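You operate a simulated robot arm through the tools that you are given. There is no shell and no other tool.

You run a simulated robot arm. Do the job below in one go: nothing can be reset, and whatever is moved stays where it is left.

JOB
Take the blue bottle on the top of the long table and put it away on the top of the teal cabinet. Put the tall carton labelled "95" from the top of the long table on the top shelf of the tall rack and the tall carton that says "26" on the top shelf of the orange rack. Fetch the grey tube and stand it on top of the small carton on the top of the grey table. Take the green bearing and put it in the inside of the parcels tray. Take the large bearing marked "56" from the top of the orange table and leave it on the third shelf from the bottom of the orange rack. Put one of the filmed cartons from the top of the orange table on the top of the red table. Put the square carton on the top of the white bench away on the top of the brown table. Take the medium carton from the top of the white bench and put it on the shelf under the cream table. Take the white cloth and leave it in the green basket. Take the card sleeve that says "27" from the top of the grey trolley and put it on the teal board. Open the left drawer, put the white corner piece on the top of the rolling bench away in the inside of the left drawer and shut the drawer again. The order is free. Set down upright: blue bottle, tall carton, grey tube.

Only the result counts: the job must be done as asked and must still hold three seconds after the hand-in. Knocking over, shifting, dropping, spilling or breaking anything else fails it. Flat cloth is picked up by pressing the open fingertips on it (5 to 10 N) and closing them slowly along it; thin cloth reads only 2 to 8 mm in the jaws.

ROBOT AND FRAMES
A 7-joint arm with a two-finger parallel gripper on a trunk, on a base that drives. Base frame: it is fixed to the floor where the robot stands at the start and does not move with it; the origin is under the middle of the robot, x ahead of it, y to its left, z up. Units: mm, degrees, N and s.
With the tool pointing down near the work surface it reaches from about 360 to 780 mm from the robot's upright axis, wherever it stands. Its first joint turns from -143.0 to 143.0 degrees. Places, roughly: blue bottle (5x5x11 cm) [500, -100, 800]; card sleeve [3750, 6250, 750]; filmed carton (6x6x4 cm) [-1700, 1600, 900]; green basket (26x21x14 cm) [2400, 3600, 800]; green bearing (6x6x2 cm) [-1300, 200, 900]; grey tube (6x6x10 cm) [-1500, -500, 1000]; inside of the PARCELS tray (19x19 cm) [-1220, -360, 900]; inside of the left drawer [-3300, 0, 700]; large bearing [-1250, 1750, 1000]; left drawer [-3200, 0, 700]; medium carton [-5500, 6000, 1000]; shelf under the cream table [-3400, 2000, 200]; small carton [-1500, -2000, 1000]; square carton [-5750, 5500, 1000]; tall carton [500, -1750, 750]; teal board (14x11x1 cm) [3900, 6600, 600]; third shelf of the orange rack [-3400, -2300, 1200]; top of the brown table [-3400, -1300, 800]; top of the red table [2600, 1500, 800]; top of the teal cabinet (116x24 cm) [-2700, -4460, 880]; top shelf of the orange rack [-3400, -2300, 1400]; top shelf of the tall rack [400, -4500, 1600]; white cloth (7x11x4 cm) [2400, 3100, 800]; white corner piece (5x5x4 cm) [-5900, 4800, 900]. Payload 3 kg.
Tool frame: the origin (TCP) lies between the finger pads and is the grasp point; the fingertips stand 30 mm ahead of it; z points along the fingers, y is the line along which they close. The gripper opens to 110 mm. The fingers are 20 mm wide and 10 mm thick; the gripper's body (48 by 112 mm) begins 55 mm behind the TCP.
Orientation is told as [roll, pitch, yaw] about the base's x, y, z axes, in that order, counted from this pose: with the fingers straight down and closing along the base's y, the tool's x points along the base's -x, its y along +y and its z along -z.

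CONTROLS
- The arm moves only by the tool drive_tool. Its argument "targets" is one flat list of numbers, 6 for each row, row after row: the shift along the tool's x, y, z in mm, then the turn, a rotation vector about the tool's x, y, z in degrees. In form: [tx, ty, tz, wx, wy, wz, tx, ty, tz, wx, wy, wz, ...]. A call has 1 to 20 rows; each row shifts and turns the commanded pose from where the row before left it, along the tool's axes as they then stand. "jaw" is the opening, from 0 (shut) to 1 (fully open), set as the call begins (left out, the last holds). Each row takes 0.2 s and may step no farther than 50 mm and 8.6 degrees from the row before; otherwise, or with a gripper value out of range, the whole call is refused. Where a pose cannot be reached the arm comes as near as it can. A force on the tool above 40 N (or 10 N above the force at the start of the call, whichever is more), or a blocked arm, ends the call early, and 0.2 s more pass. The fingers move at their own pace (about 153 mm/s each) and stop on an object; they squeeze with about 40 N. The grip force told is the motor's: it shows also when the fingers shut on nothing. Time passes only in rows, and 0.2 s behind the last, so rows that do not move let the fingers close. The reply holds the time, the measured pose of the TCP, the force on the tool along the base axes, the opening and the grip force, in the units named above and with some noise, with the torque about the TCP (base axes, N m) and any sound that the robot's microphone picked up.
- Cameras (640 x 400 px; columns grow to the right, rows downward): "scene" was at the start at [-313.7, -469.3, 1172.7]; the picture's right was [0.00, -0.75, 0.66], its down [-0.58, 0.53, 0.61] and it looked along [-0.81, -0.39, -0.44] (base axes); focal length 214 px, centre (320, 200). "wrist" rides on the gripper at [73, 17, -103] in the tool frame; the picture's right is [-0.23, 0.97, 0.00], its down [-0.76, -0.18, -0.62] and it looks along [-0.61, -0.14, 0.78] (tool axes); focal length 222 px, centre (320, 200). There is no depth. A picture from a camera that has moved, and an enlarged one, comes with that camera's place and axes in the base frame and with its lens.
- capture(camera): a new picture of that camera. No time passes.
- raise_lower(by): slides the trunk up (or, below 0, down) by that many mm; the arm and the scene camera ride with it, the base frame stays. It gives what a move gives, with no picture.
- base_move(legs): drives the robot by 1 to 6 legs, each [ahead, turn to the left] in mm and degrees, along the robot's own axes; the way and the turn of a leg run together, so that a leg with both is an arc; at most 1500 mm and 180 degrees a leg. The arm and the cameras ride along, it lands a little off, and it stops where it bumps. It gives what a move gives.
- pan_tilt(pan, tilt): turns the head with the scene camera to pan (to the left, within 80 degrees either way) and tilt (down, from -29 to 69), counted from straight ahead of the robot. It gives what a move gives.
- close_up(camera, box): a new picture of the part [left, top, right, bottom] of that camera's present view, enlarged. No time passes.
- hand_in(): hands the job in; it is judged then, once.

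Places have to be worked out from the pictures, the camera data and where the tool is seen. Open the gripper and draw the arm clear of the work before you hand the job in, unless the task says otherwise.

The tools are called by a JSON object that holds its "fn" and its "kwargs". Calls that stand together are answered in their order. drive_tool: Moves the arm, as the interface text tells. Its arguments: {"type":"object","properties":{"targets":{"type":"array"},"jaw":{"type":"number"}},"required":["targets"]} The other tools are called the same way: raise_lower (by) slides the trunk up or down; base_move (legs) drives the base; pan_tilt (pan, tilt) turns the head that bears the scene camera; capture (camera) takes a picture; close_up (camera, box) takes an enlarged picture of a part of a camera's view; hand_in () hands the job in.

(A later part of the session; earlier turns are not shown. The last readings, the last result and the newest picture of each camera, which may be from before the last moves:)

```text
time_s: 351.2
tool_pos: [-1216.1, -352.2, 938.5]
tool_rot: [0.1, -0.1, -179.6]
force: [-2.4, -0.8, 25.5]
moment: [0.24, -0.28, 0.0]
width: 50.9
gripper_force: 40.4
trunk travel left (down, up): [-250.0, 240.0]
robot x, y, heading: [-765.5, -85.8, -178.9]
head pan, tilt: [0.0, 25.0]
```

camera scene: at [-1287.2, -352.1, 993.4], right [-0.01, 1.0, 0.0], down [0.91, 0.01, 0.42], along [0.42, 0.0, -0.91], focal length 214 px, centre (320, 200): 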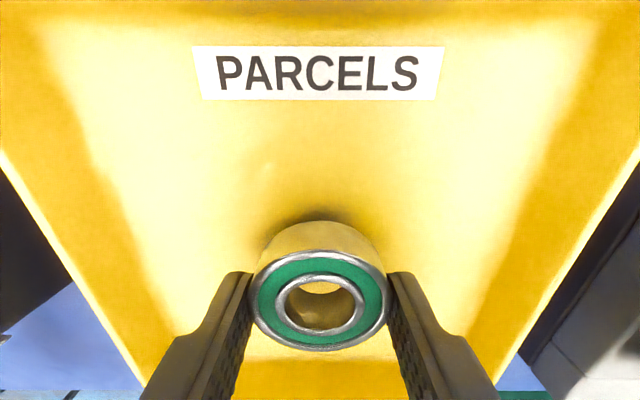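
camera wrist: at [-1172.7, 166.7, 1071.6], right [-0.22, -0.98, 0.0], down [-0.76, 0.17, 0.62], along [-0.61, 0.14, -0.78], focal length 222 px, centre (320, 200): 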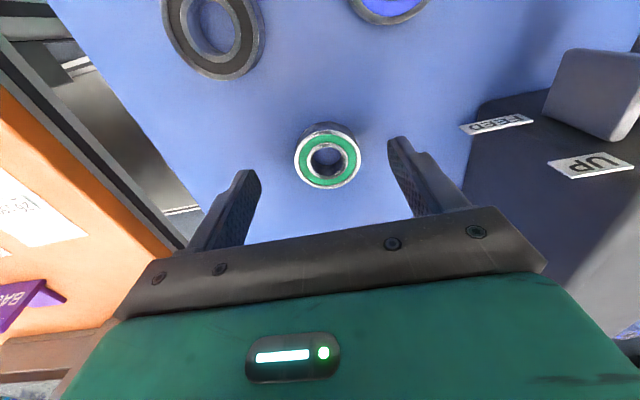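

Contact with the tray floor. I release and rise.

{"fn": "drive_tool", "kwargs": {"targets": [0, 0, -1, 0, 0, 0, 0, 0, 0, 0, 0, 0, 0, 0, 0, 0, 0, 0, 0, 0, -15, 0, 0, 0, 0, 0, -40, 0, 0, 0, 0, 0, -45, 0, 0, 0, 0, 0, -45, 0, 0, 0, 0, 0, -45, 0, 0, 0], "jaw": 0.7}}

{"fn": "pan_tilt", "kwargs": {"pan": 0, "tilt": -10}}

{"fn": "capture", "kwargs": {"camera": "scene"}}

```text
time_s: 353.0
tool_pos: [-1218.2, -350.1, 1132.0]
tool_rot: [-0.1, 0.1, -179.6]
force: [0.4, -0.5, 0.2]
moment: [0.01, -0.04, -0.02]
width: 77.2
gripper_force: 0.1
trunk travel left (down, up): [-250.0, 240.0]
robot x, y, heading: [-772.7, -88.4, -179.1]
head pan, tilt: [0.0, 25.0]
```

```text
time_s: 354.0
tool_pos: [-1218.2, -351.6, 1131.7]
tool_rot: [0.0, 0.1, -179.6]
force: [0.0, -0.4, 0.2]
moment: [0.01, 0.0, 0.02]
width: 77.1
gripper_force: 0.0
trunk travel left (down, up): [-250.0, 240.0]
robot x, y, heading: [-768.8, -87.6, -178.7]
head pan, tilt: [0.0, -10.0]
```

```text
taken
camera scene: at [-1343.9, -350.1, 1177.1], right [-0.01, 1.0, 0.0], down [0.99, 0.01, -0.17], along [-0.17, 0.0, -0.99], focal length 214 px, centre (320, 200)
```

scene: 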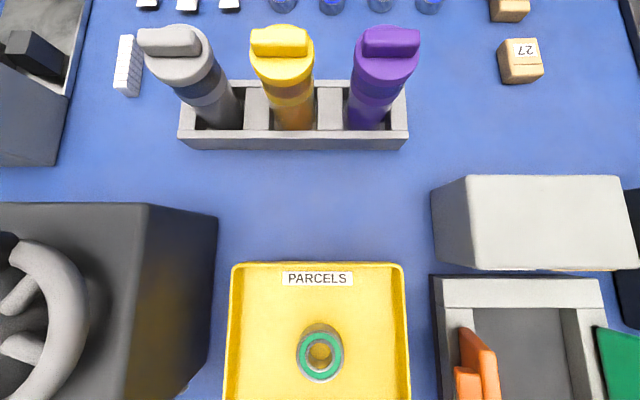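

The bearing lies in the tray. The grey tube is at about (-1505,-484); I reposition the base to about (-800,-480) to reach it.

{"fn": "base_move", "kwargs": {"legs": [[-260, 0], [0, 88.8], [390, 0], [0, -90], [270, 0]]}}

{"fn": "capture", "kwargs": {"camera": "scene"}}

```text
time_s: 367.3
tool_pos: [-1233.0, -722.2, 1131.1]
tool_rot: [0.1, 0.1, 179.7]
force: [0.6, 1.0, 0.6]
moment: [-0.07, 0.03, -0.01]
width: 77.1
gripper_force: 0.0
trunk travel left (down, up): [-250.0, 240.0]
robot x, y, heading: [-777.0, -472.6, -179.5]
head pan, tilt: [0.0, -10.0]
```

```text
taken
camera scene: at [-1358.8, -720.1, 1177.7], right [0.01, 1.0, 0.0], down [0.98, -0.01, -0.17], along [-0.17, 0.0, -0.98], focal length 214 px, centre (320, 200)
```

scene: 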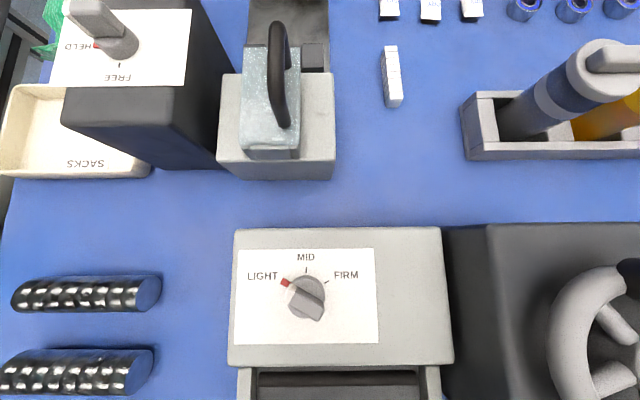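

I move the hand over to the grey tube at safe height and look down at it.

{"fn": "drive_tool", "kwargs": {"targets": [-34, -29.7, 0, 0, 0, 0, -34, -29.7, 0, 0, 0, 0, -34, -29.7, 0, 0, 0, 0, -34, -29.7, 0, 0, 0, 0, -34, -29.7, 0, 0, 0, 0, -34, -29.7, 0, 0, 0, 0, -34, -29.7, 0, 0, 0, 0, -34, -29.7, 0, 0, 0, 0]}}

{"fn": "pan_tilt", "kwargs": {"pan": 0, "tilt": 25}}

{"fn": "capture", "kwargs": {"camera": "scene"}}

{"fn": "capture", "kwargs": {"camera": "wrist"}}

```text
time_s: 369.1
tool_pos: [-1463.0, -511.7, 1117.7]
tool_rot: [-0.1, 0.1, 179.5]
force: [0.8, -0.2, -0.4]
moment: [-0.01, -0.01, -0.01]
width: 76.9
gripper_force: 0.0
out of reach, approached as far as the arm can: row 7, 8
trunk travel left (down, up): [-250.0, 240.0]
robot x, y, heading: [-777.1, -472.8, -179.5]
head pan, tilt: [0.0, -10.0]
```

```text
time_s: 370.1
tool_pos: [-1462.9, -512.5, 1117.9]
tool_rot: [0.0, 0.1, 179.5]
force: [-0.2, -0.4, 0.1]
moment: [-0.02, 0.04, 0.02]
width: 76.8
gripper_force: 0.0
trunk travel left (down, up): [-250.0, 240.0]
robot x, y, heading: [-779.0, -475.1, -179.6]
head pan, tilt: [0.0, 25.0]
```

```text
taken
camera scene: at [-1533.6, -509.6, 1156.6], right [0.01, 1.0, 0.0], down [0.91, -0.01, 0.42], along [0.42, 0.0, -0.91], focal length 214 px, centre (320, 200)
```

scene: 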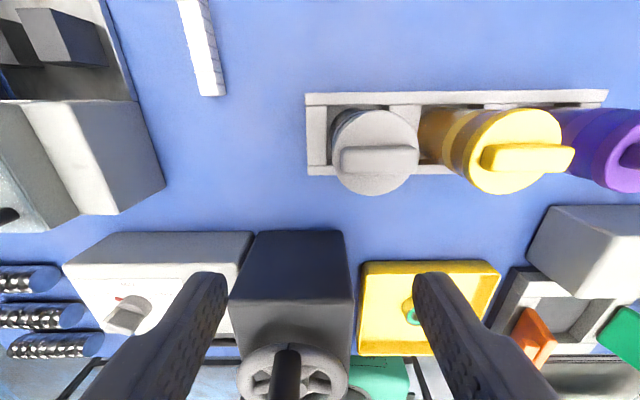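

```text
taken
camera wrist: at [-1390.3, -530.0, 1221.7], right [-0.23, -0.97, 0.0], down [-0.76, 0.18, 0.62], along [-0.6, 0.15, -0.78], focal length 222 px, centre (320, 200)
```

wrist: 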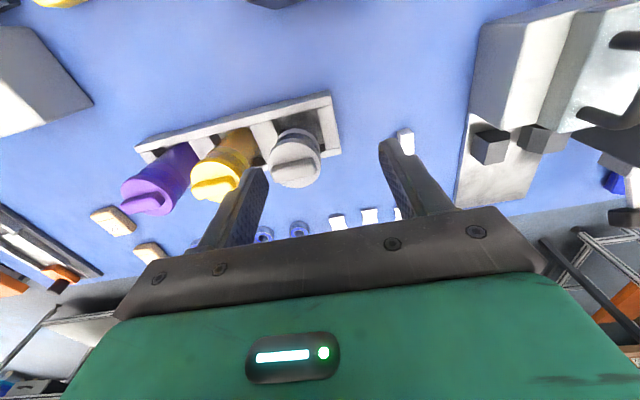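

The tube's lid centre triangulates to (-1500, -473.5), top z≈1008; the arm is at its reach limit with the hand vertical. I pitch the hand outward by 25° to gain reach and see where it ends.

{"fn": "drive_tool", "kwargs": {"targets": [0, 0, 0, 0, -8.3, 0, 0, 0, 0, 0, -8.3, 0, 0, 0, 0, 0, -8.4, 0], "jaw": 0.65}}

{"fn": "capture", "kwargs": {"camera": "scene"}}

```text
time_s: 370.9
tool_pos: [-1463.7, -512.3, 1118.5]
tool_rot: [0.0, -25.0, 179.6]
force: [-1.2, 0.2, 0.6]
moment: [0.02, 0.0, -0.04]
width: 71.5
gripper_force: 0.0
trunk travel left (down, up): [-250.0, 240.0]
robot x, y, heading: [-780.2, -475.3, -179.6]
head pan, tilt: [0.0, 25.0]
```

```text
taken
camera scene: at [-1511.1, -509.9, 1182.8], right [0.01, 1.0, 0.0], down [1.0, -0.01, 0.0], along [0.0, 0.0, -1.0], focal length 214 px, centre (320, 200)
```

scene: 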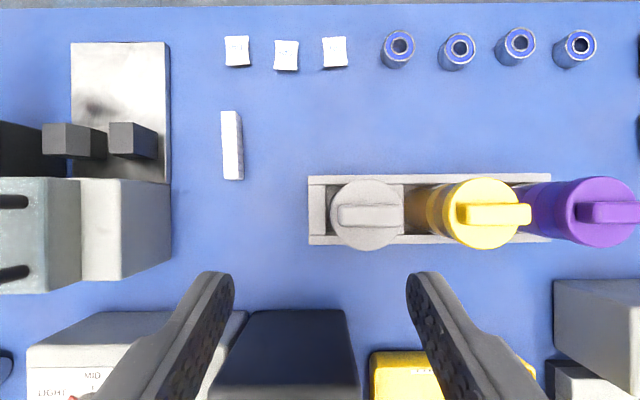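

Looking straight down, the lids of neighbouring tubes are only ~18 mm apart, so I'd rather close across the row (along x). I raise the trunk for more reach, set the hand vertical and yaw it by 90°.

{"fn": "raise_lower", "kwargs": {"by": 200}}

{"fn": "drive_tool", "kwargs": {"targets": [0, 0, 0, 0, 8.3, 0, 0, 0, 0, 0, 8.3, 0, 0, 0, 0, 0, 8.4, 0, 0, 0, 0, 0, 0, -8.2, 0, 0, 0, 0, 0, -8.2, 0, 0, 0, 0, 0, -8.2, 0, 0, 0, 0, 0, -8.2, 0, 0, 0, 0, 0, -8.2, 0, 0, 0, 0, 0, -8.2, 0, 0, 0, 0, 0, -8.2, 0, 0, 0, 0, 0, -8.2, 0, 0, 0, 0, 0, -8.2, 0, 0, 0, 0, 0, -8.2, 0, 0, 0, 0, 0, -7.6], "jaw": 1}}

{"fn": "capture", "kwargs": {"camera": "scene"}}

```text
time_s: 373.1
tool_pos: [-1463.0, -512.0, 1317.1]
tool_rot: [0.0, -24.9, 179.5]
force: [-0.7, 0.1, 0.0]
moment: [-0.01, 0.03, 0.0]
width: 71.5
gripper_force: 0.0
trunk travel left (down, up): [-450.0, 40.0]
robot x, y, heading: [-780.1, -469.1, -179.5]
head pan, tilt: [0.0, 25.0]
```

```text
time_s: 376.1
tool_pos: [-1463.9, -513.3, 1317.5]
tool_rot: [0.1, 0.0, -90.6]
force: [0.3, -0.5, -0.7]
moment: [-0.03, 0.02, -0.02]
width: 110.0
gripper_force: 0.1
trunk travel left (down, up): [-450.0, 40.0]
robot x, y, heading: [-780.1, -471.8, -179.6]
head pan, tilt: [0.0, 25.0]
```

```text
taken
camera scene: at [-1465.1, -579.5, 1356.8], right [-1.0, 0.01, 0.0], down [0.01, 0.91, 0.42], along [0.01, 0.42, -0.91], focal length 214 px, centre (320, 200)
```

scene: 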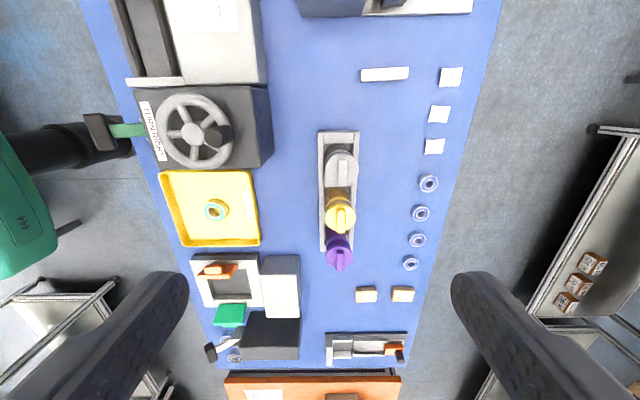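

Clear view of the table from above. I move over the grey tube and descend to z≈1100.

{"fn": "drive_tool", "kwargs": {"targets": [20.5, -17.8, 0, 0, 0, 0, 20.5, -17.8, 0, 0, 0, 0, 0, 0, 43, 0, 0, 0, 0, 0, 43, 0, 0, 0, 0, 0, 43, 0, 0, 0, 0, 0, 43, 0, 0, 0, 0, 0, 43, 0, 0, 0]}}

{"fn": "capture", "kwargs": {"camera": "scene"}}

{"fn": "capture", "kwargs": {"camera": "wrist"}}

```text
time_s: 377.6
tool_pos: [-1468.6, -504.9, 1101.8]
tool_rot: [0.1, -0.1, -90.7]
force: [0.1, -0.6, 1.2]
moment: [0.0, 0.04, 0.03]
width: 109.8
gripper_force: 0.1
out of reach, approached as far as the arm can: row 1, 2
trunk travel left (down, up): [-450.0, 40.0]
robot x, y, heading: [-778.9, -473.9, -179.6]
head pan, tilt: [0.0, 25.0]
```

```text
taken
camera scene: at [-1470.7, -573.9, 1140.5], right [-1.0, 0.01, 0.0], down [0.01, 0.91, 0.42], along [0.01, 0.42, -0.91], focal length 214 px, centre (320, 200)
```

scene: 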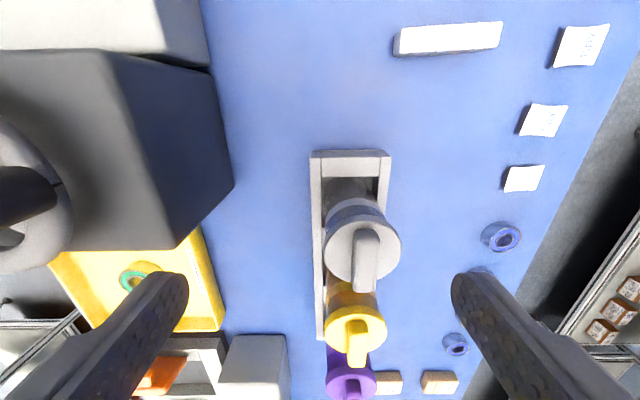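

```text
taken
camera wrist: at [-1450.8, -434.7, 1205.4], right [0.97, -0.24, 0.0], down [-0.19, -0.76, 0.62], along [-0.15, -0.6, -0.78], focal length 222 px, centre (320, 200)
```

wrist: 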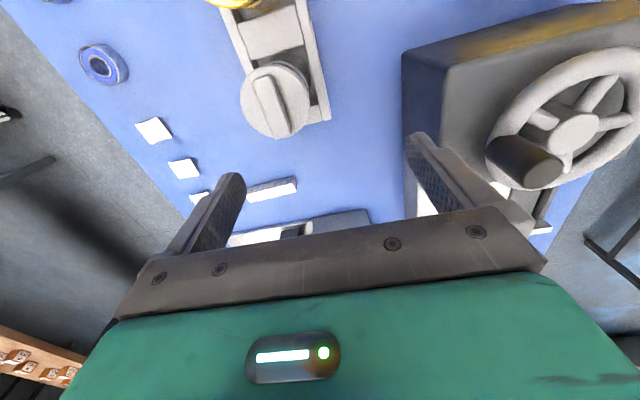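

The horizontal shift was clipped at the greater height; I repeat it here at z≈1100.

{"fn": "drive_tool", "kwargs": {"targets": [16.5, -15.7, 0, 0, 0, 0, 16.5, -15.7, 0, 0, 0, 0]}}

{"fn": "capture", "kwargs": {"camera": "scene"}}

```text
time_s: 378.2
tool_pos: [-1501.3, -472.7, 1102.0]
tool_rot: [0.2, 0.0, -90.8]
force: [0.3, -0.7, 0.3]
moment: [0.02, 0.0, 0.02]
width: 109.9
gripper_force: 0.0
trunk travel left (down, up): [-450.0, 40.0]
robot x, y, heading: [-779.5, -476.2, -179.5]
head pan, tilt: [0.0, 25.0]
```

```text
taken
camera scene: at [-1502.5, -540.1, 1140.8], right [-1.0, 0.01, 0.0], down [0.01, 0.91, 0.42], along [0.01, 0.42, -0.91], focal length 214 px, centre (320, 200)
```

scene: 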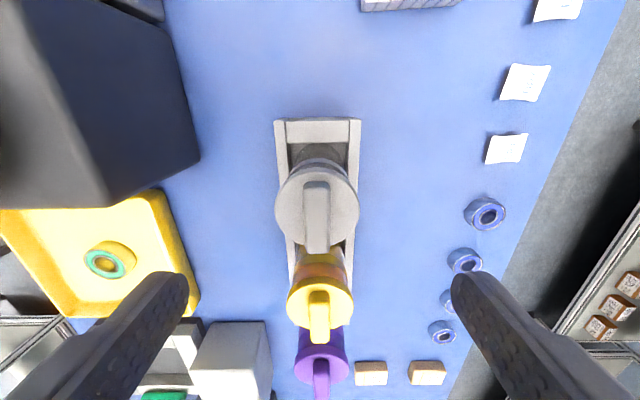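

The tube is centred at (-1500,-470.5) with free space on both finger sides. I descend to z≈981.

{"fn": "drive_tool", "kwargs": {"targets": [2, 1, 0, 0, 0, 0, 0, 0, 40, 0, 0, 0, 0, 0, 40, 0, 0, 0, 0, 0, 30, 0, 0, 0], "jaw": 0.85}}

{"fn": "capture", "kwargs": {"camera": "scene"}}

```text
time_s: 379.2
tool_pos: [-1499.0, -468.9, 991.6]
tool_rot: [0.0, -0.1, -90.7]
force: [-0.1, 0.1, 1.0]
moment: [0.0, 0.02, 0.01]
width: 93.5
gripper_force: 0.1
trunk travel left (down, up): [-450.0, 40.0]
robot x, y, heading: [-774.8, -473.7, -179.9]
head pan, tilt: [0.0, 25.0]
```

```text
taken
camera scene: at [-1501.1, -536.6, 1030.2], right [-1.0, 0.01, 0.0], down [0.01, 0.91, 0.42], along [0.01, 0.42, -0.91], focal length 214 px, centre (320, 200)
```

scene: 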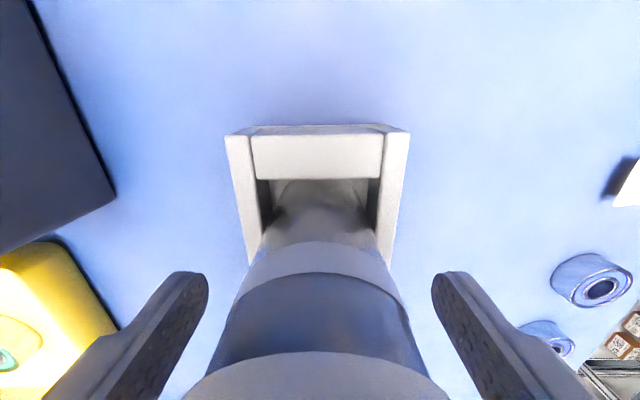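

Fingers straddle the tube above the stand's walls. I lower 6 mm more and close.

{"fn": "drive_tool", "kwargs": {"targets": [0, -0.5, 6, 0, 0, 0, 0, 0, 0, 0, 0, 0]}}

{"fn": "drive_tool", "kwargs": {"targets": [0, 0, 0, 0, 0, 0, 0, 0, 0, 0, 0, 0, 0, 0, 0, 0, 0, 0], "jaw": 0}}

{"fn": "capture", "kwargs": {"camera": "scene"}}

```text
time_s: 379.9
tool_pos: [-1500.2, -470.4, 986.9]
tool_rot: [0.1, 0.0, -90.8]
force: [0.3, -0.6, 0.6]
moment: [0.06, 0.0, -0.01]
width: 93.6
gripper_force: 0.1
trunk travel left (down, up): [-450.0, 40.0]
robot x, y, heading: [-778.6, -471.7, -179.8]
head pan, tilt: [0.0, 25.0]
```

```text
time_s: 380.6
tool_pos: [-1500.5, -469.9, 985.7]
tool_rot: [0.1, 0.0, -90.9]
force: [0.1, 0.1, 0.0]
moment: [0.0, 0.0, 0.02]
width: 51.8
gripper_force: 39.9
trunk travel left (down, up): [-450.0, 40.0]
robot x, y, heading: [-779.0, -475.5, -179.9]
head pan, tilt: [0.0, 25.0]
heard: snap
```

```text
taken
camera scene: at [-1501.9, -537.3, 1024.6], right [-1.0, 0.01, 0.0], down [0.01, 0.91, 0.42], along [0.01, 0.42, -0.91], focal length 214 px, centre (320, 200)
```

scene: 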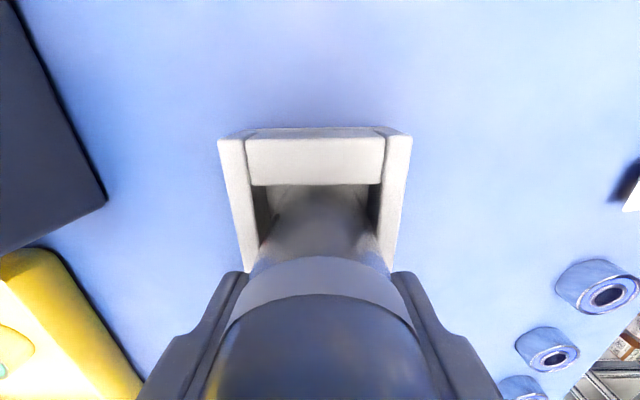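

The tube is gripped (51.8 mm); the microphone heard a "snap". I inspect closely before lifting.

{"fn": "close_up", "kwargs": {"camera": "scene", "box": [180, 100, 460, 275]}}

{"fn": "capture", "kwargs": {"camera": "wrist"}}

```text
2.29 times, centred on (320, 188) of scene
camera zoom: at [-1501.9, -537.3, 1024.6], right [-1.0, 0.01, 0.0], down [0.01, 0.91, 0.42], along [0.01, 0.42, -0.91], focal length 490 px, centre (320, 229)
```

zoom: 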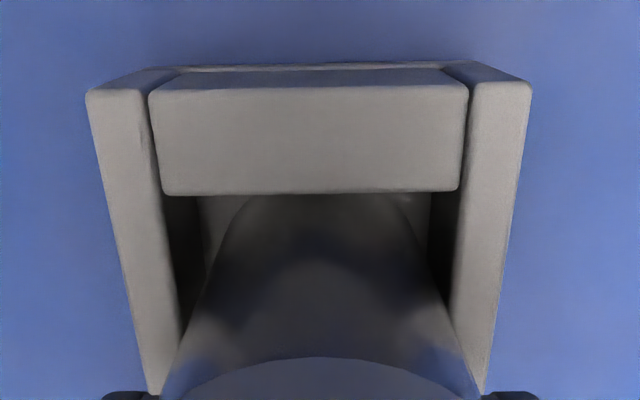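

```text
taken
camera wrist: at [-1481.8, -398.0, 1089.5], right [0.97, -0.24, 0.0], down [-0.19, -0.76, 0.62], along [-0.15, -0.6, -0.78], focal length 222 px, centre (320, 200)
```

wrist: 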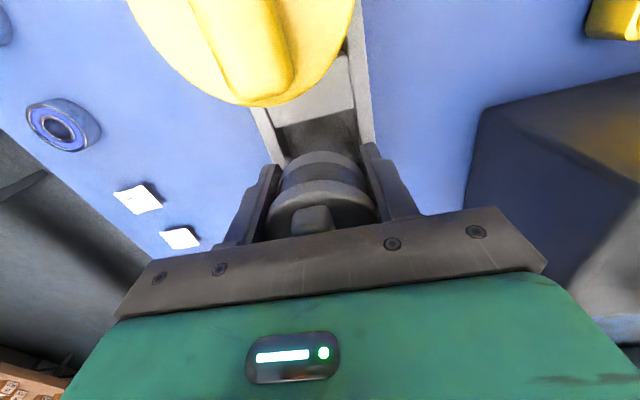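

The tube looks intact between the pads. I lift slowly and watch the force.

{"fn": "drive_tool", "kwargs": {"targets": [0, 0, -5, 0, 0, 0, 0, 0, -5, 0, 0, 0, 0, 0, -10, 0, 0, 0]}}

{"fn": "capture", "kwargs": {"camera": "wrist"}}

```text
time_s: 381.4
tool_pos: [-1499.6, -469.2, 1005.3]
tool_rot: [0.1, -0.1, -90.8]
force: [0.6, 0.1, -1.2]
moment: [-0.01, 0.0, -0.02]
width: 51.8
gripper_force: 40.0
trunk travel left (down, up): [-450.0, 40.0]
robot x, y, heading: [-780.5, -472.0, -179.3]
head pan, tilt: [0.0, 25.0]
```

```text
taken
camera wrist: at [-1481.6, -398.3, 1109.4], right [0.97, -0.24, 0.0], down [-0.19, -0.76, 0.62], along [-0.15, -0.61, -0.78], focal length 222 px, centre (320, 200)
```

wrist: 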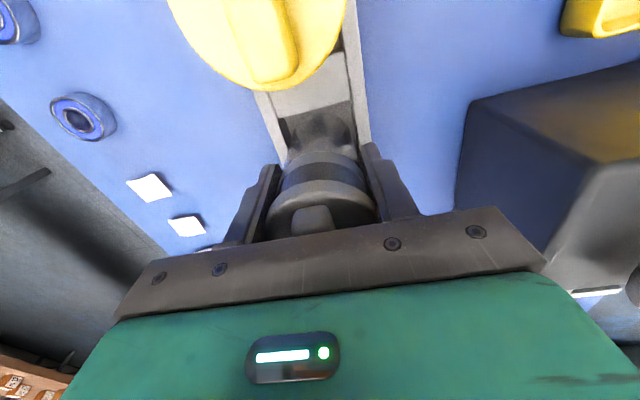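

Force shows only ~1 N; I lift further to z≈1150 and check that the whole tube comes along.

{"fn": "drive_tool", "kwargs": {"targets": [0, 0, -35, 0, 0, 0, 0, 0, -40, 0, 0, 0, 0, 0, -40, 0, 0, 0, 0, 0, -40, 0, 0, 0]}}

{"fn": "capture", "kwargs": {"camera": "scene"}}

{"fn": "capture", "kwargs": {"camera": "wrist"}}

```text
time_s: 382.4
tool_pos: [-1500.1, -468.5, 1161.1]
tool_rot: [0.0, 0.0, -90.8]
force: [0.2, -0.5, -1.2]
moment: [0.02, 0.02, 0.01]
width: 51.7
gripper_force: 39.7
trunk travel left (down, up): [-450.0, 40.0]
robot x, y, heading: [-779.1, -473.8, -179.7]
head pan, tilt: [0.0, 25.0]
```

```text
taken
camera scene: at [-1502.0, -536.9, 1200.1], right [-1.0, 0.01, 0.0], down [0.01, 0.91, 0.42], along [0.01, 0.42, -0.91], focal length 214 px, centre (320, 200)
```

scene: 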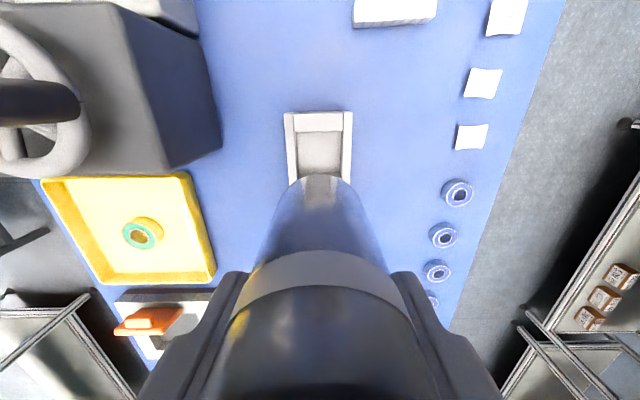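

```text
taken
camera wrist: at [-1481.9, -397.7, 1264.9], right [0.97, -0.24, 0.0], down [-0.19, -0.76, 0.62], along [-0.15, -0.6, -0.78], focal length 222 px, centre (320, 200)
```

wrist: 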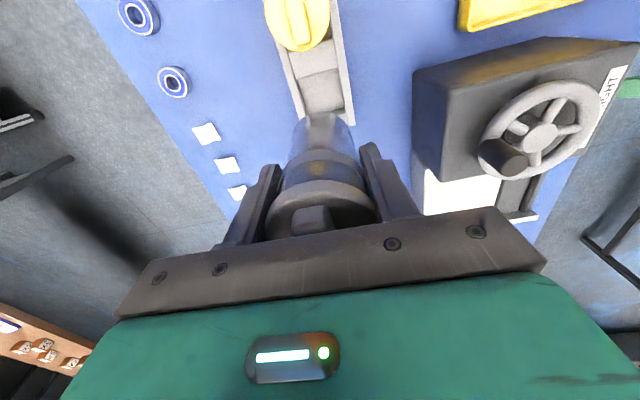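

The whole tube is in the hand and its slot is empty (bottom ≈84 mm below the TCP). I rise a bit more and draw the arm in, then drive to the grey table's small carton.

{"fn": "drive_tool", "kwargs": {"targets": [0, 20, -42, 0, 0, 0, 0, 20, -42, 0, 0, 0, 0, 45, 0, 0, 0, 0, 0, 45, 0, 0, 0, 0, 0, 45, 0, 0, 0, 0, 0, 45, 0, 0, 0, 0, 0, 45, 0, 0, 0, 0]}}

{"fn": "base_move", "kwargs": {"legs": [[-330, 0], [0, 90], [1500, 0], [0, -90]]}}

{"fn": "capture", "kwargs": {"camera": "wrist"}}

```text
time_s: 384.1
tool_pos: [-1234.7, -473.6, 1247.2]
tool_rot: [-0.1, 0.0, -90.7]
force: [-0.4, -0.9, 0.3]
moment: [0.01, 0.03, -0.04]
width: 51.9
gripper_force: 40.2
trunk travel left (down, up): [-450.0, 40.0]
robot x, y, heading: [-778.9, -475.3, -179.7]
head pan, tilt: [0.0, 25.0]
```

```text
time_s: 385.5
tool_pos: [-1056.0, -472.5, 1254.5]
tool_rot: [-1.0, 0.1, -90.7]
force: [4.3, 0.1, 4.3]
moment: [-0.09, 0.39, 0.09]
width: 51.9
gripper_force: 39.8
trunk travel left (down, up): [-450.0, 40.0]
robot x, y, heading: [-618.8, -468.5, -179.6]
head pan, tilt: [0.0, 25.0]
stopped in leg 1: the robot was blocked; the commanded pose is now the measured one
```

```text
taken
camera wrist: at [-1035.3, -400.2, 1357.8], right [0.97, -0.24, -0.02], down [-0.18, -0.76, 0.63], along [-0.16, -0.6, -0.78], focal length 222 px, centre (320, 200)
```

wrist: 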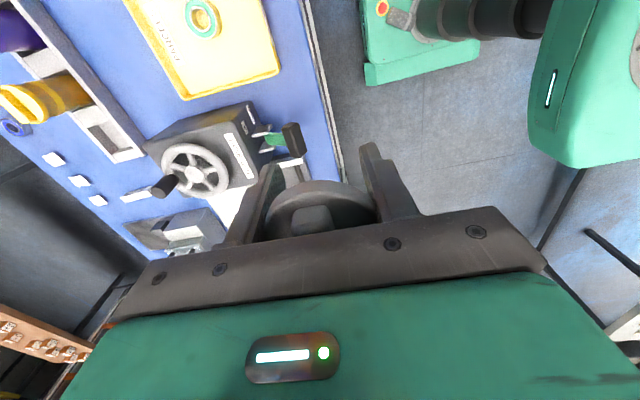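

The base stopped early with a small force on the tool. I look at the scene around the hand to find what is touching.

{"fn": "capture", "kwargs": {"camera": "scene"}}

{"fn": "pan_tilt", "kwargs": {"pan": 0, "tilt": 45}}

{"fn": "capture", "kwargs": {"camera": "scene"}}

```text
taken
camera scene: at [-1056.5, -539.4, 1293.2], right [-1.0, 0.01, 0.02], down [0.02, 0.91, 0.42], along [-0.01, 0.42, -0.91], focal length 214 px, centre (320, 200)
```

scene: 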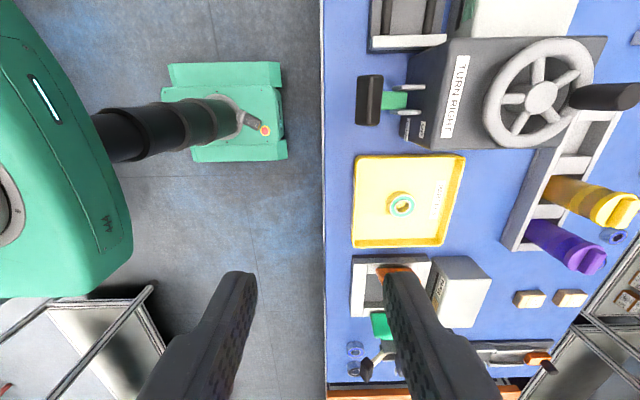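

```text
time_s: 386.4
tool_pos: [-1074.9, -472.1, 1246.7]
tool_rot: [0.0, 0.0, -90.9]
force: [0.3, 0.4, 0.0]
moment: [-0.01, 0.01, -0.01]
width: 52.0
gripper_force: 39.6
trunk travel left (down, up): [-450.0, 40.0]
robot x, y, heading: [-617.6, -473.9, -179.4]
head pan, tilt: [0.0, 45.0]
```

```text
taken
camera scene: at [-1077.1, -509.2, 1296.3], right [-1.0, 0.01, 0.0], down [0.01, 0.71, 0.71], along [0.01, 0.71, -0.71], focal length 214 px, centre (320, 200)
```

scene: 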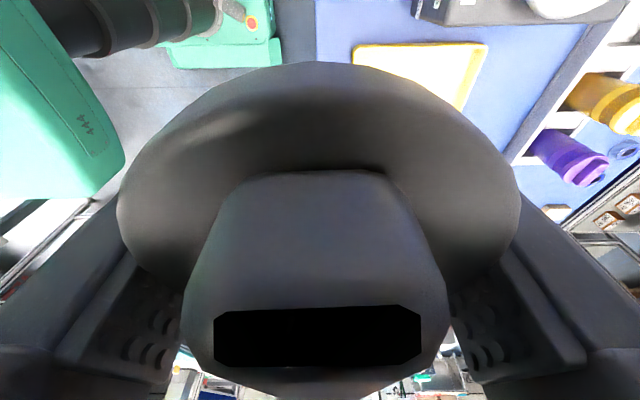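

The tube's body is no longer visible below the hand — only the lid seems to be held. I look for the body around the table and floor.

{"fn": "pan_tilt", "kwargs": {"pan": 0, "tilt": 10}}

{"fn": "capture", "kwargs": {"camera": "scene"}}

{"fn": "pan_tilt", "kwargs": {"pan": -40, "tilt": 20}}

{"fn": "capture", "kwargs": {"camera": "scene"}}

{"fn": "capture", "kwargs": {"camera": "wrist"}}

```text
time_s: 387.4
tool_pos: [-1076.2, -472.4, 1246.3]
tool_rot: [0.1, 0.0, -90.7]
force: [-0.9, 0.1, 0.7]
moment: [0.02, 0.01, 0.0]
width: 51.8
gripper_force: 39.8
trunk travel left (down, up): [-450.0, 40.0]
robot x, y, heading: [-615.7, -472.1, -179.8]
head pan, tilt: [0.0, 10.0]
```

```text
taken
camera scene: at [-1079.0, -564.0, 1284.0], right [-1.0, 0.01, 0.0], down [0.01, 0.98, 0.17], along [0.0, 0.17, -0.98], focal length 214 px, centre (320, 200)
```

scene: 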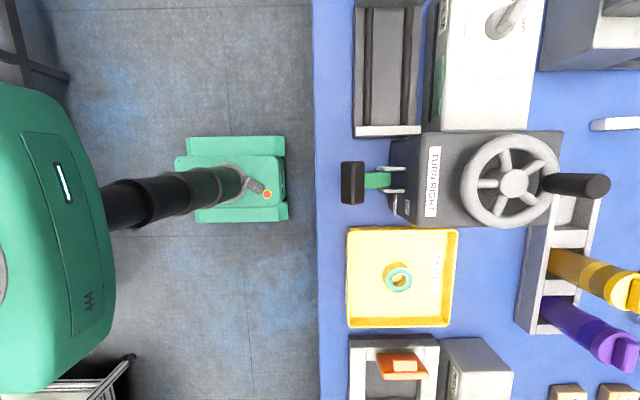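

```text
time_s: 388.4
tool_pos: [-1077.2, -472.0, 1246.2]
tool_rot: [0.1, -0.1, -90.8]
force: [0.6, 0.3, -0.2]
moment: [-0.03, 0.0, -0.03]
width: 51.9
gripper_force: 39.1
trunk travel left (down, up): [-450.0, 40.0]
robot x, y, heading: [-621.4, -473.1, -179.8]
head pan, tilt: [-40.0, 20.0]
```

```text
taken
camera scene: at [-1138.6, -547.1, 1305.6], right [-0.77, 0.01, 0.64], down [0.23, 0.94, 0.26], along [-0.6, 0.35, -0.72], focal length 214 px, centre (320, 200)
```

scene: 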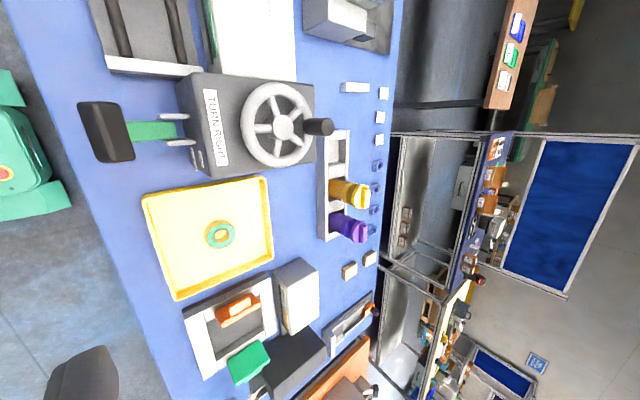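

```text
taken
camera wrist: at [-1058.6, -400.5, 1349.9], right [0.97, -0.24, 0.0], down [-0.19, -0.76, 0.62], along [-0.15, -0.6, -0.78], focal length 222 px, centre (320, 200)
```

wrist: 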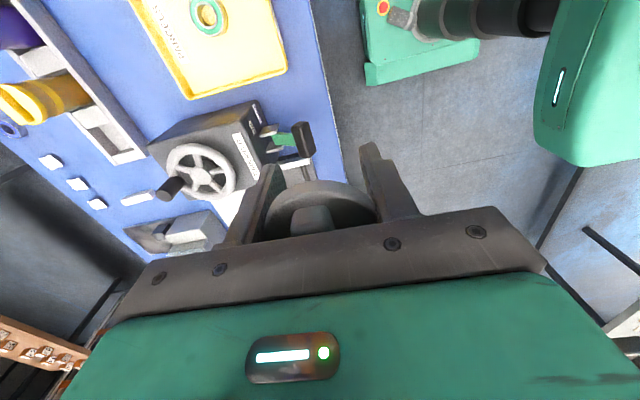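

The tube body is neither under the hand nor obviously on the table. I search the surroundings, first toward the robot and the floor behind it.

{"fn": "pan_tilt", "kwargs": {"pan": 55, "tilt": 0}}

{"fn": "capture", "kwargs": {"camera": "scene"}}

{"fn": "pan_tilt", "kwargs": {"pan": 30, "tilt": -29}}

{"fn": "capture", "kwargs": {"camera": "scene"}}

{"fn": "pan_tilt", "kwargs": {"pan": -30, "tilt": -20}}

{"fn": "capture", "kwargs": {"camera": "scene"}}

```text
time_s: 390.1
tool_pos: [-1077.2, -471.1, 1245.4]
tool_rot: [0.0, 0.0, -90.7]
force: [0.3, 0.7, 0.5]
moment: [0.0, 0.01, -0.01]
width: 51.9
gripper_force: 40.1
trunk travel left (down, up): [-450.0, 40.0]
robot x, y, heading: [-616.3, -471.4, -179.5]
head pan, tilt: [55.0, 0.0]
```

```text
taken
camera scene: at [-1005.6, -581.1, 1325.5], right [-0.57, 0.01, -0.82], down [0.01, 1.0, 0.0], along [0.82, -0.01, -0.57], focal length 214 px, centre (320, 200)
```

scene: 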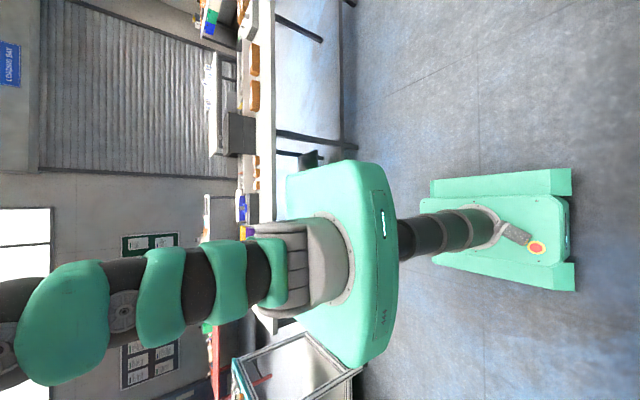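

```text
time_s: 391.1
tool_pos: [-1076.8, -471.7, 1245.7]
tool_rot: [0.1, 0.0, -90.8]
force: [-0.7, -1.0, 0.1]
moment: [-0.02, 0.01, 0.02]
width: 51.8
gripper_force: 39.8
trunk travel left (down, up): [-450.0, 40.0]
robot x, y, heading: [-618.4, -471.5, -179.6]
head pan, tilt: [30.0, -28.6]
```

```text
taken
camera scene: at [-1046.2, -620.6, 1319.0], right [-0.86, 0.01, -0.5], down [0.25, 0.88, -0.41], along [0.43, -0.48, -0.76], focal length 214 px, centre (320, 200)
```

scene: 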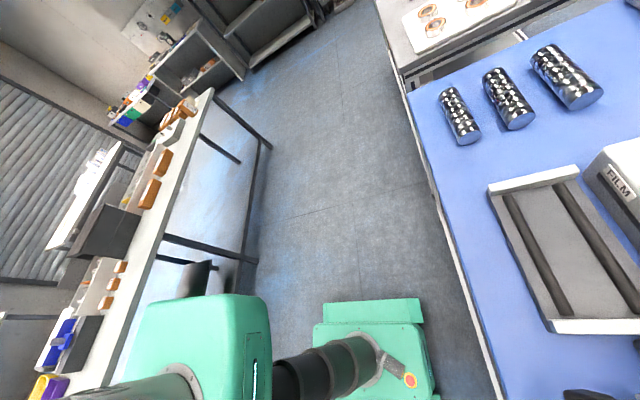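

```text
time_s: 392.4
tool_pos: [-1076.5, -470.7, 1246.2]
tool_rot: [0.1, 0.0, -90.9]
force: [0.9, -0.2, -0.5]
moment: [0.0, -0.01, -0.01]
width: 51.9
gripper_force: 40.0
trunk travel left (down, up): [-450.0, 40.0]
robot x, y, heading: [-618.4, -470.2, -179.6]
head pan, tilt: [-30.0, -20.0]
```

```text
taken
camera scene: at [-1117.6, -608.9, 1311.1], right [-0.87, 0.01, 0.5], down [-0.16, 0.94, -0.3], along [-0.47, -0.34, -0.82], focal length 214 px, centre (320, 200)
```

scene: 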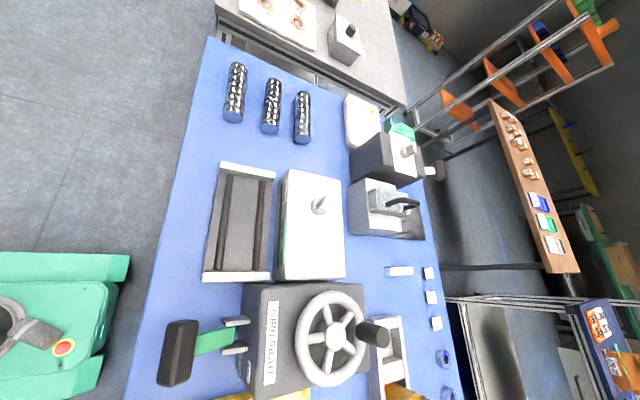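

Still no sign of it. I check the remaining directions: the +y side floor, under the table, and close-ups of the table around the stand and wheel.

{"fn": "pan_tilt", "kwargs": {"pan": 40, "tilt": 25}}

{"fn": "capture", "kwargs": {"camera": "scene"}}

{"fn": "pan_tilt", "kwargs": {"pan": 0, "tilt": 32}}

{"fn": "capture", "kwargs": {"camera": "scene"}}

{"fn": "close_up", "kwargs": {"camera": "wrist", "box": [180, 60, 460, 235]}}

```text
time_s: 393.8
tool_pos: [-1077.4, -471.1, 1246.0]
tool_rot: [0.2, -0.1, -90.8]
force: [-1.1, -0.4, -0.2]
moment: [0.02, -0.01, -0.01]
width: 51.9
gripper_force: 39.7
trunk travel left (down, up): [-450.0, 40.0]
robot x, y, heading: [-619.0, -469.8, -179.7]
head pan, tilt: [40.0, 25.0]
```

```text
taken
camera scene: at [-1019.6, -540.6, 1306.6], right [-0.77, 0.01, -0.64], down [-0.26, 0.91, 0.32], along [0.59, 0.41, -0.69], focal length 214 px, centre (320, 200)
```

scene: 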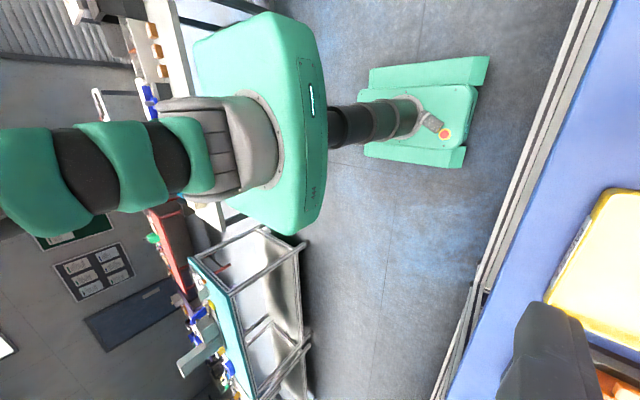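

```text
time_s: 394.9
tool_pos: [-1077.9, -471.7, 1246.2]
tool_rot: [0.0, 0.0, -90.8]
force: [0.1, -1.4, -0.2]
moment: [-0.02, -0.01, -0.02]
width: 51.8
gripper_force: 39.7
trunk travel left (down, up): [-450.0, 40.0]
robot x, y, heading: [-613.9, -473.2, -179.5]
head pan, tilt: [0.0, 32.0]
```

```text
taken
camera scene: at [-1078.4, -528.7, 1287.4], right [-1.0, 0.01, 0.0], down [0.01, 0.85, 0.53], along [0.01, 0.53, -0.85], focal length 214 px, centre (320, 200)
```

scene: 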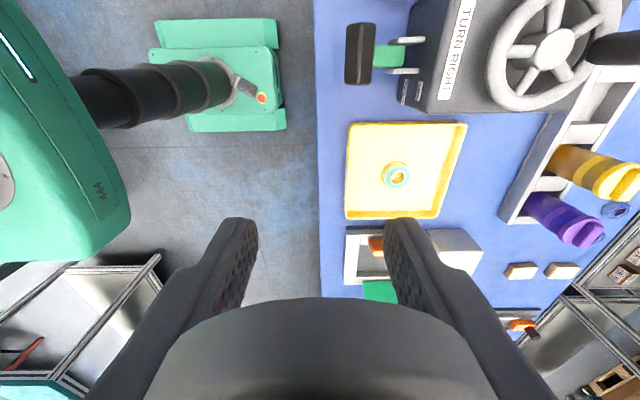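

```text
2.29 times, centred on (320, 148) of wrist
camera zoom: at [-1058.6, -400.5, 1349.8], right [0.97, -0.24, 0.0], down [-0.19, -0.76, 0.62], along [-0.15, -0.6, -0.78], focal length 508 px, centre (320, 320)
```

zoom: 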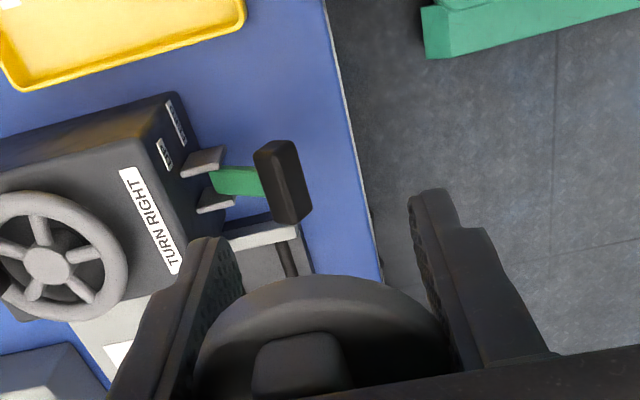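

The lid alone is in the jaws. I take enlarged views of the table around the stand and the wheel to find the body.

{"fn": "pan_tilt", "kwargs": {"pan": -35, "tilt": 5}}

{"fn": "close_up", "kwargs": {"camera": "scene", "box": [200, 60, 520, 260]}}

{"fn": "close_up", "kwargs": {"camera": "scene", "box": [0, 180, 350, 400]}}

```text
time_s: 395.9
tool_pos: [-1077.8, -472.7, 1246.2]
tool_rot: [0.0, 0.0, -90.8]
force: [-0.7, -0.2, -0.1]
moment: [0.02, 0.03, 0.01]
width: 51.9
gripper_force: 40.0
trunk travel left (down, up): [-450.0, 40.0]
robot x, y, heading: [-618.3, -471.0, -179.4]
head pan, tilt: [-35.0, 5.0]
```

```text
2.00 times, centred on (360, 160) of scene
camera zoom: at [-1131.7, -571.4, 1301.6], right [-0.82, 0.01, 0.57], down [0.06, 1.0, 0.07], along [-0.57, 0.1, -0.82], focal length 429 px, centre (240, 280)
```

zoom: 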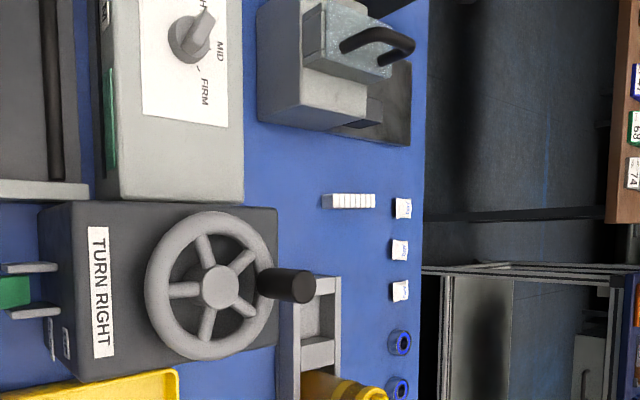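

```text
1.82 times, centred on (175, 290) of scene
camera zoom: at [-1131.7, -571.4, 1301.6], right [-0.82, 0.01, 0.57], down [0.06, 1.0, 0.07], along [-0.57, 0.1, -0.82], focal length 390 px, centre (584, 36)
```

zoom: 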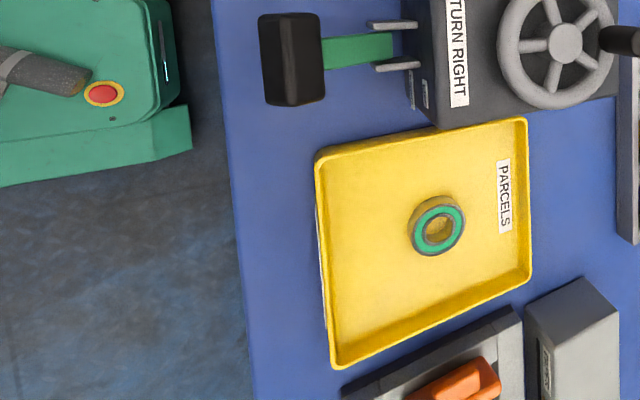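

I notice a grey bar-like thing lying on the robot's base near the red button. I enlarge it.

{"fn": "pan_tilt", "kwargs": {"pan": 30, "tilt": 5}}

{"fn": "capture", "kwargs": {"camera": "scene"}}

{"fn": "close_up", "kwargs": {"camera": "scene", "box": [300, 80, 540, 230]}}

```text
time_s: 397.2
tool_pos: [-1076.0, -472.3, 1246.3]
tool_rot: [0.2, 0.1, -90.8]
force: [0.0, 0.1, -0.6]
moment: [0.0, 0.02, 0.01]
width: 51.9
gripper_force: 40.1
trunk travel left (down, up): [-450.0, 40.0]
robot x, y, heading: [-619.1, -469.5, -179.8]
head pan, tilt: [30.0, 5.0]
```

```text
taken
camera scene: at [-1033.3, -572.8, 1297.6], right [-0.87, 0.01, -0.5], down [-0.03, 1.0, 0.08], along [0.5, 0.08, -0.86], focal length 214 px, centre (320, 200)
```

scene: 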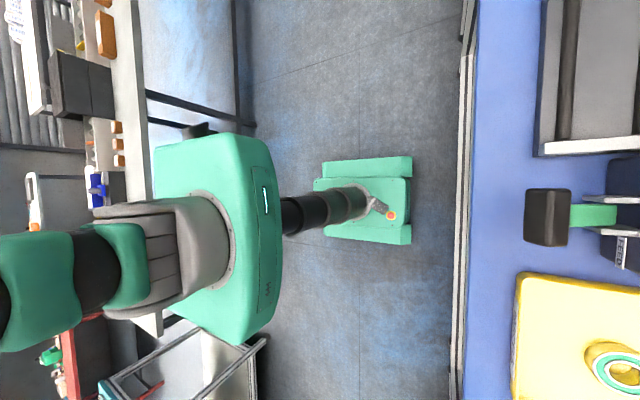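

```text
2.67 times, centred on (420, 155) of scene
camera zoom: at [-1033.3, -572.8, 1297.6], right [-0.87, 0.01, -0.5], down [-0.03, 1.0, 0.08], along [0.5, 0.08, -0.86], focal length 572 px, centre (53, 320)
```

zoom: 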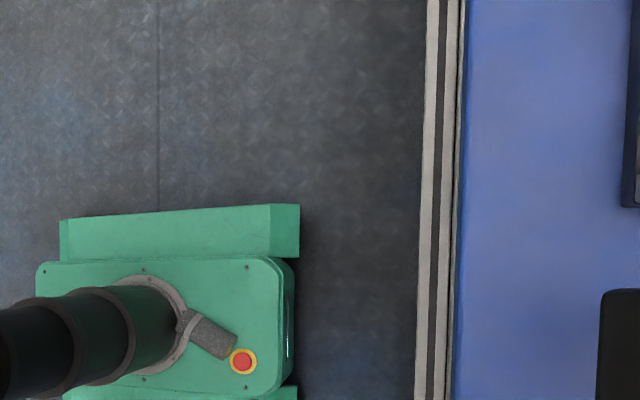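

There it is: the tube's body lies on its side on the robot's own base, next to the column and the red button. I look at it more closely.

{"fn": "close_up", "kwargs": {"camera": "scene", "box": [340, 170, 420, 220]}}

{"fn": "close_up", "kwargs": {"camera": "wrist", "box": [350, 0, 510, 100]}}

```text
8.00 times, centred on (380, 195) of scene
camera zoom: at [-1033.3, -572.8, 1297.6], right [-0.87, 0.01, -0.5], down [-0.03, 1.0, 0.08], along [0.5, 0.08, -0.86], focal length 1716 px, centre (-160, 240)
```

zoom: 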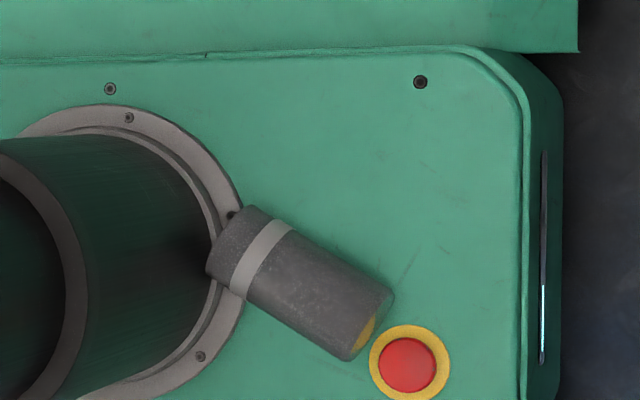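

```text
4.00 times, centred on (430, 50) of wrist
camera zoom: at [-1058.6, -400.5, 1349.9], right [0.97, -0.24, 0.0], down [-0.19, -0.76, 0.62], along [-0.15, -0.6, -0.78], focal length 888 px, centre (-120, 800)
```

zoom: 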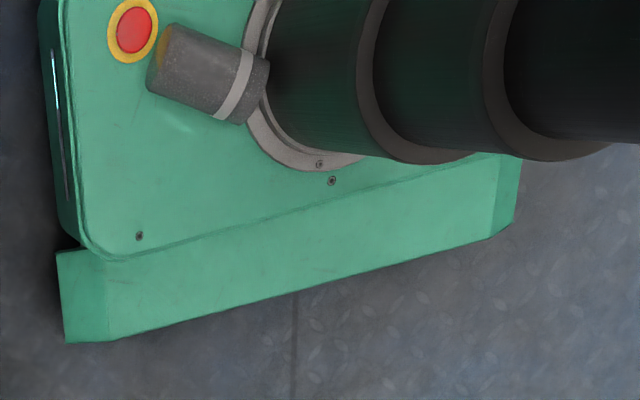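

The body lies on the base's deck, leaning at the column. First I'll park the lid on the blue table's free front strip near (-1106,-790): I yaw the hand back and move above that spot to look.

{"fn": "pan_tilt", "kwargs": {"pan": 0, "tilt": 0}}

{"fn": "drive_tool", "kwargs": {"targets": [0, 0, 0, 0, 0, 8.2, 0, 0, 0, 0, 0, 8.2, 0, 0, 0, 0, 0, 8.2, 0, 0, 0, 0, 0, 8.2, 0, 0, 0, 0, 0, 8.2, 0, 0, 0, 0, 0, 8.2, 0, 0, 0, 0, 0, 8.2, 0, 0, 0, 0, 0, 8.2, 0, 0, 0, 0, 0, 8.2, 0, 0, 0, 0, 0, 8.2, 0, 0, 0, 0, 0, 7.8]}}

{"fn": "drive_tool", "kwargs": {"targets": [4, 40, 0, 0, 0, 0, 4, 40, 0, 0, 0, 0, 4, 40, 0, 0, 0, 0, 4, 40, 0, 0, 0, 0, 4, 40, 0, 0, 0, 0, 4, 40, 0, 0, 0, 0, 4, 40, 0, 0, 0, 0, 4, 40, 0, 0, 0, 0]}}

{"fn": "capture", "kwargs": {"camera": "scene"}}

```text
time_s: 398.2
tool_pos: [-1076.7, -472.2, 1245.6]
tool_rot: [0.1, 0.1, -90.8]
force: [0.4, -0.5, -0.9]
moment: [-0.01, 0.04, -0.01]
width: 51.8
gripper_force: 40.2
trunk travel left (down, up): [-450.0, 40.0]
robot x, y, heading: [-620.1, -473.9, -179.7]
head pan, tilt: [0.0, 0.0]
```

```text
time_s: 400.6
tool_pos: [-1077.6, -471.6, 1245.9]
tool_rot: [0.0, 0.1, 179.3]
force: [-0.1, -0.5, -0.4]
moment: [0.01, 0.03, -0.01]
width: 52.0
gripper_force: 40.1
trunk travel left (down, up): [-450.0, 40.0]
robot x, y, heading: [-622.2, -471.3, -179.8]
head pan, tilt: [0.0, 0.0]
```

```text
time_s: 402.4
tool_pos: [-1046.7, -793.6, 1246.9]
tool_rot: [0.0, 0.1, 179.5]
force: [0.2, 0.7, -0.2]
moment: [-0.03, -0.01, -0.01]
width: 51.6
gripper_force: 39.9
trunk travel left (down, up): [-450.0, 40.0]
robot x, y, heading: [-618.6, -470.0, -179.5]
head pan, tilt: [0.0, 0.0]
```

```text
taken
camera scene: at [-1158.4, -790.1, 1288.1], right [0.01, 1.0, 0.0], down [1.0, -0.01, 0.0], along [0.0, 0.0, -1.0], focal length 214 px, centre (320, 200)
```

scene: 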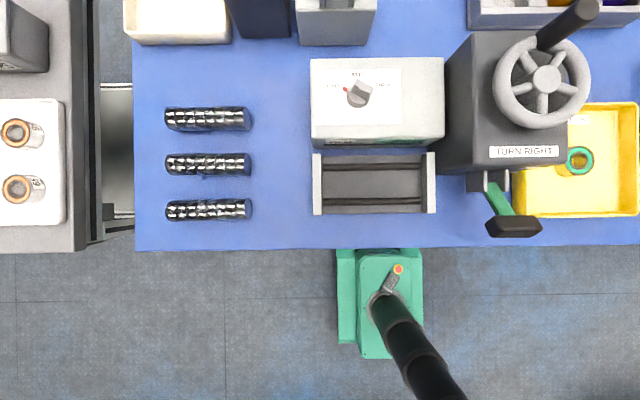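

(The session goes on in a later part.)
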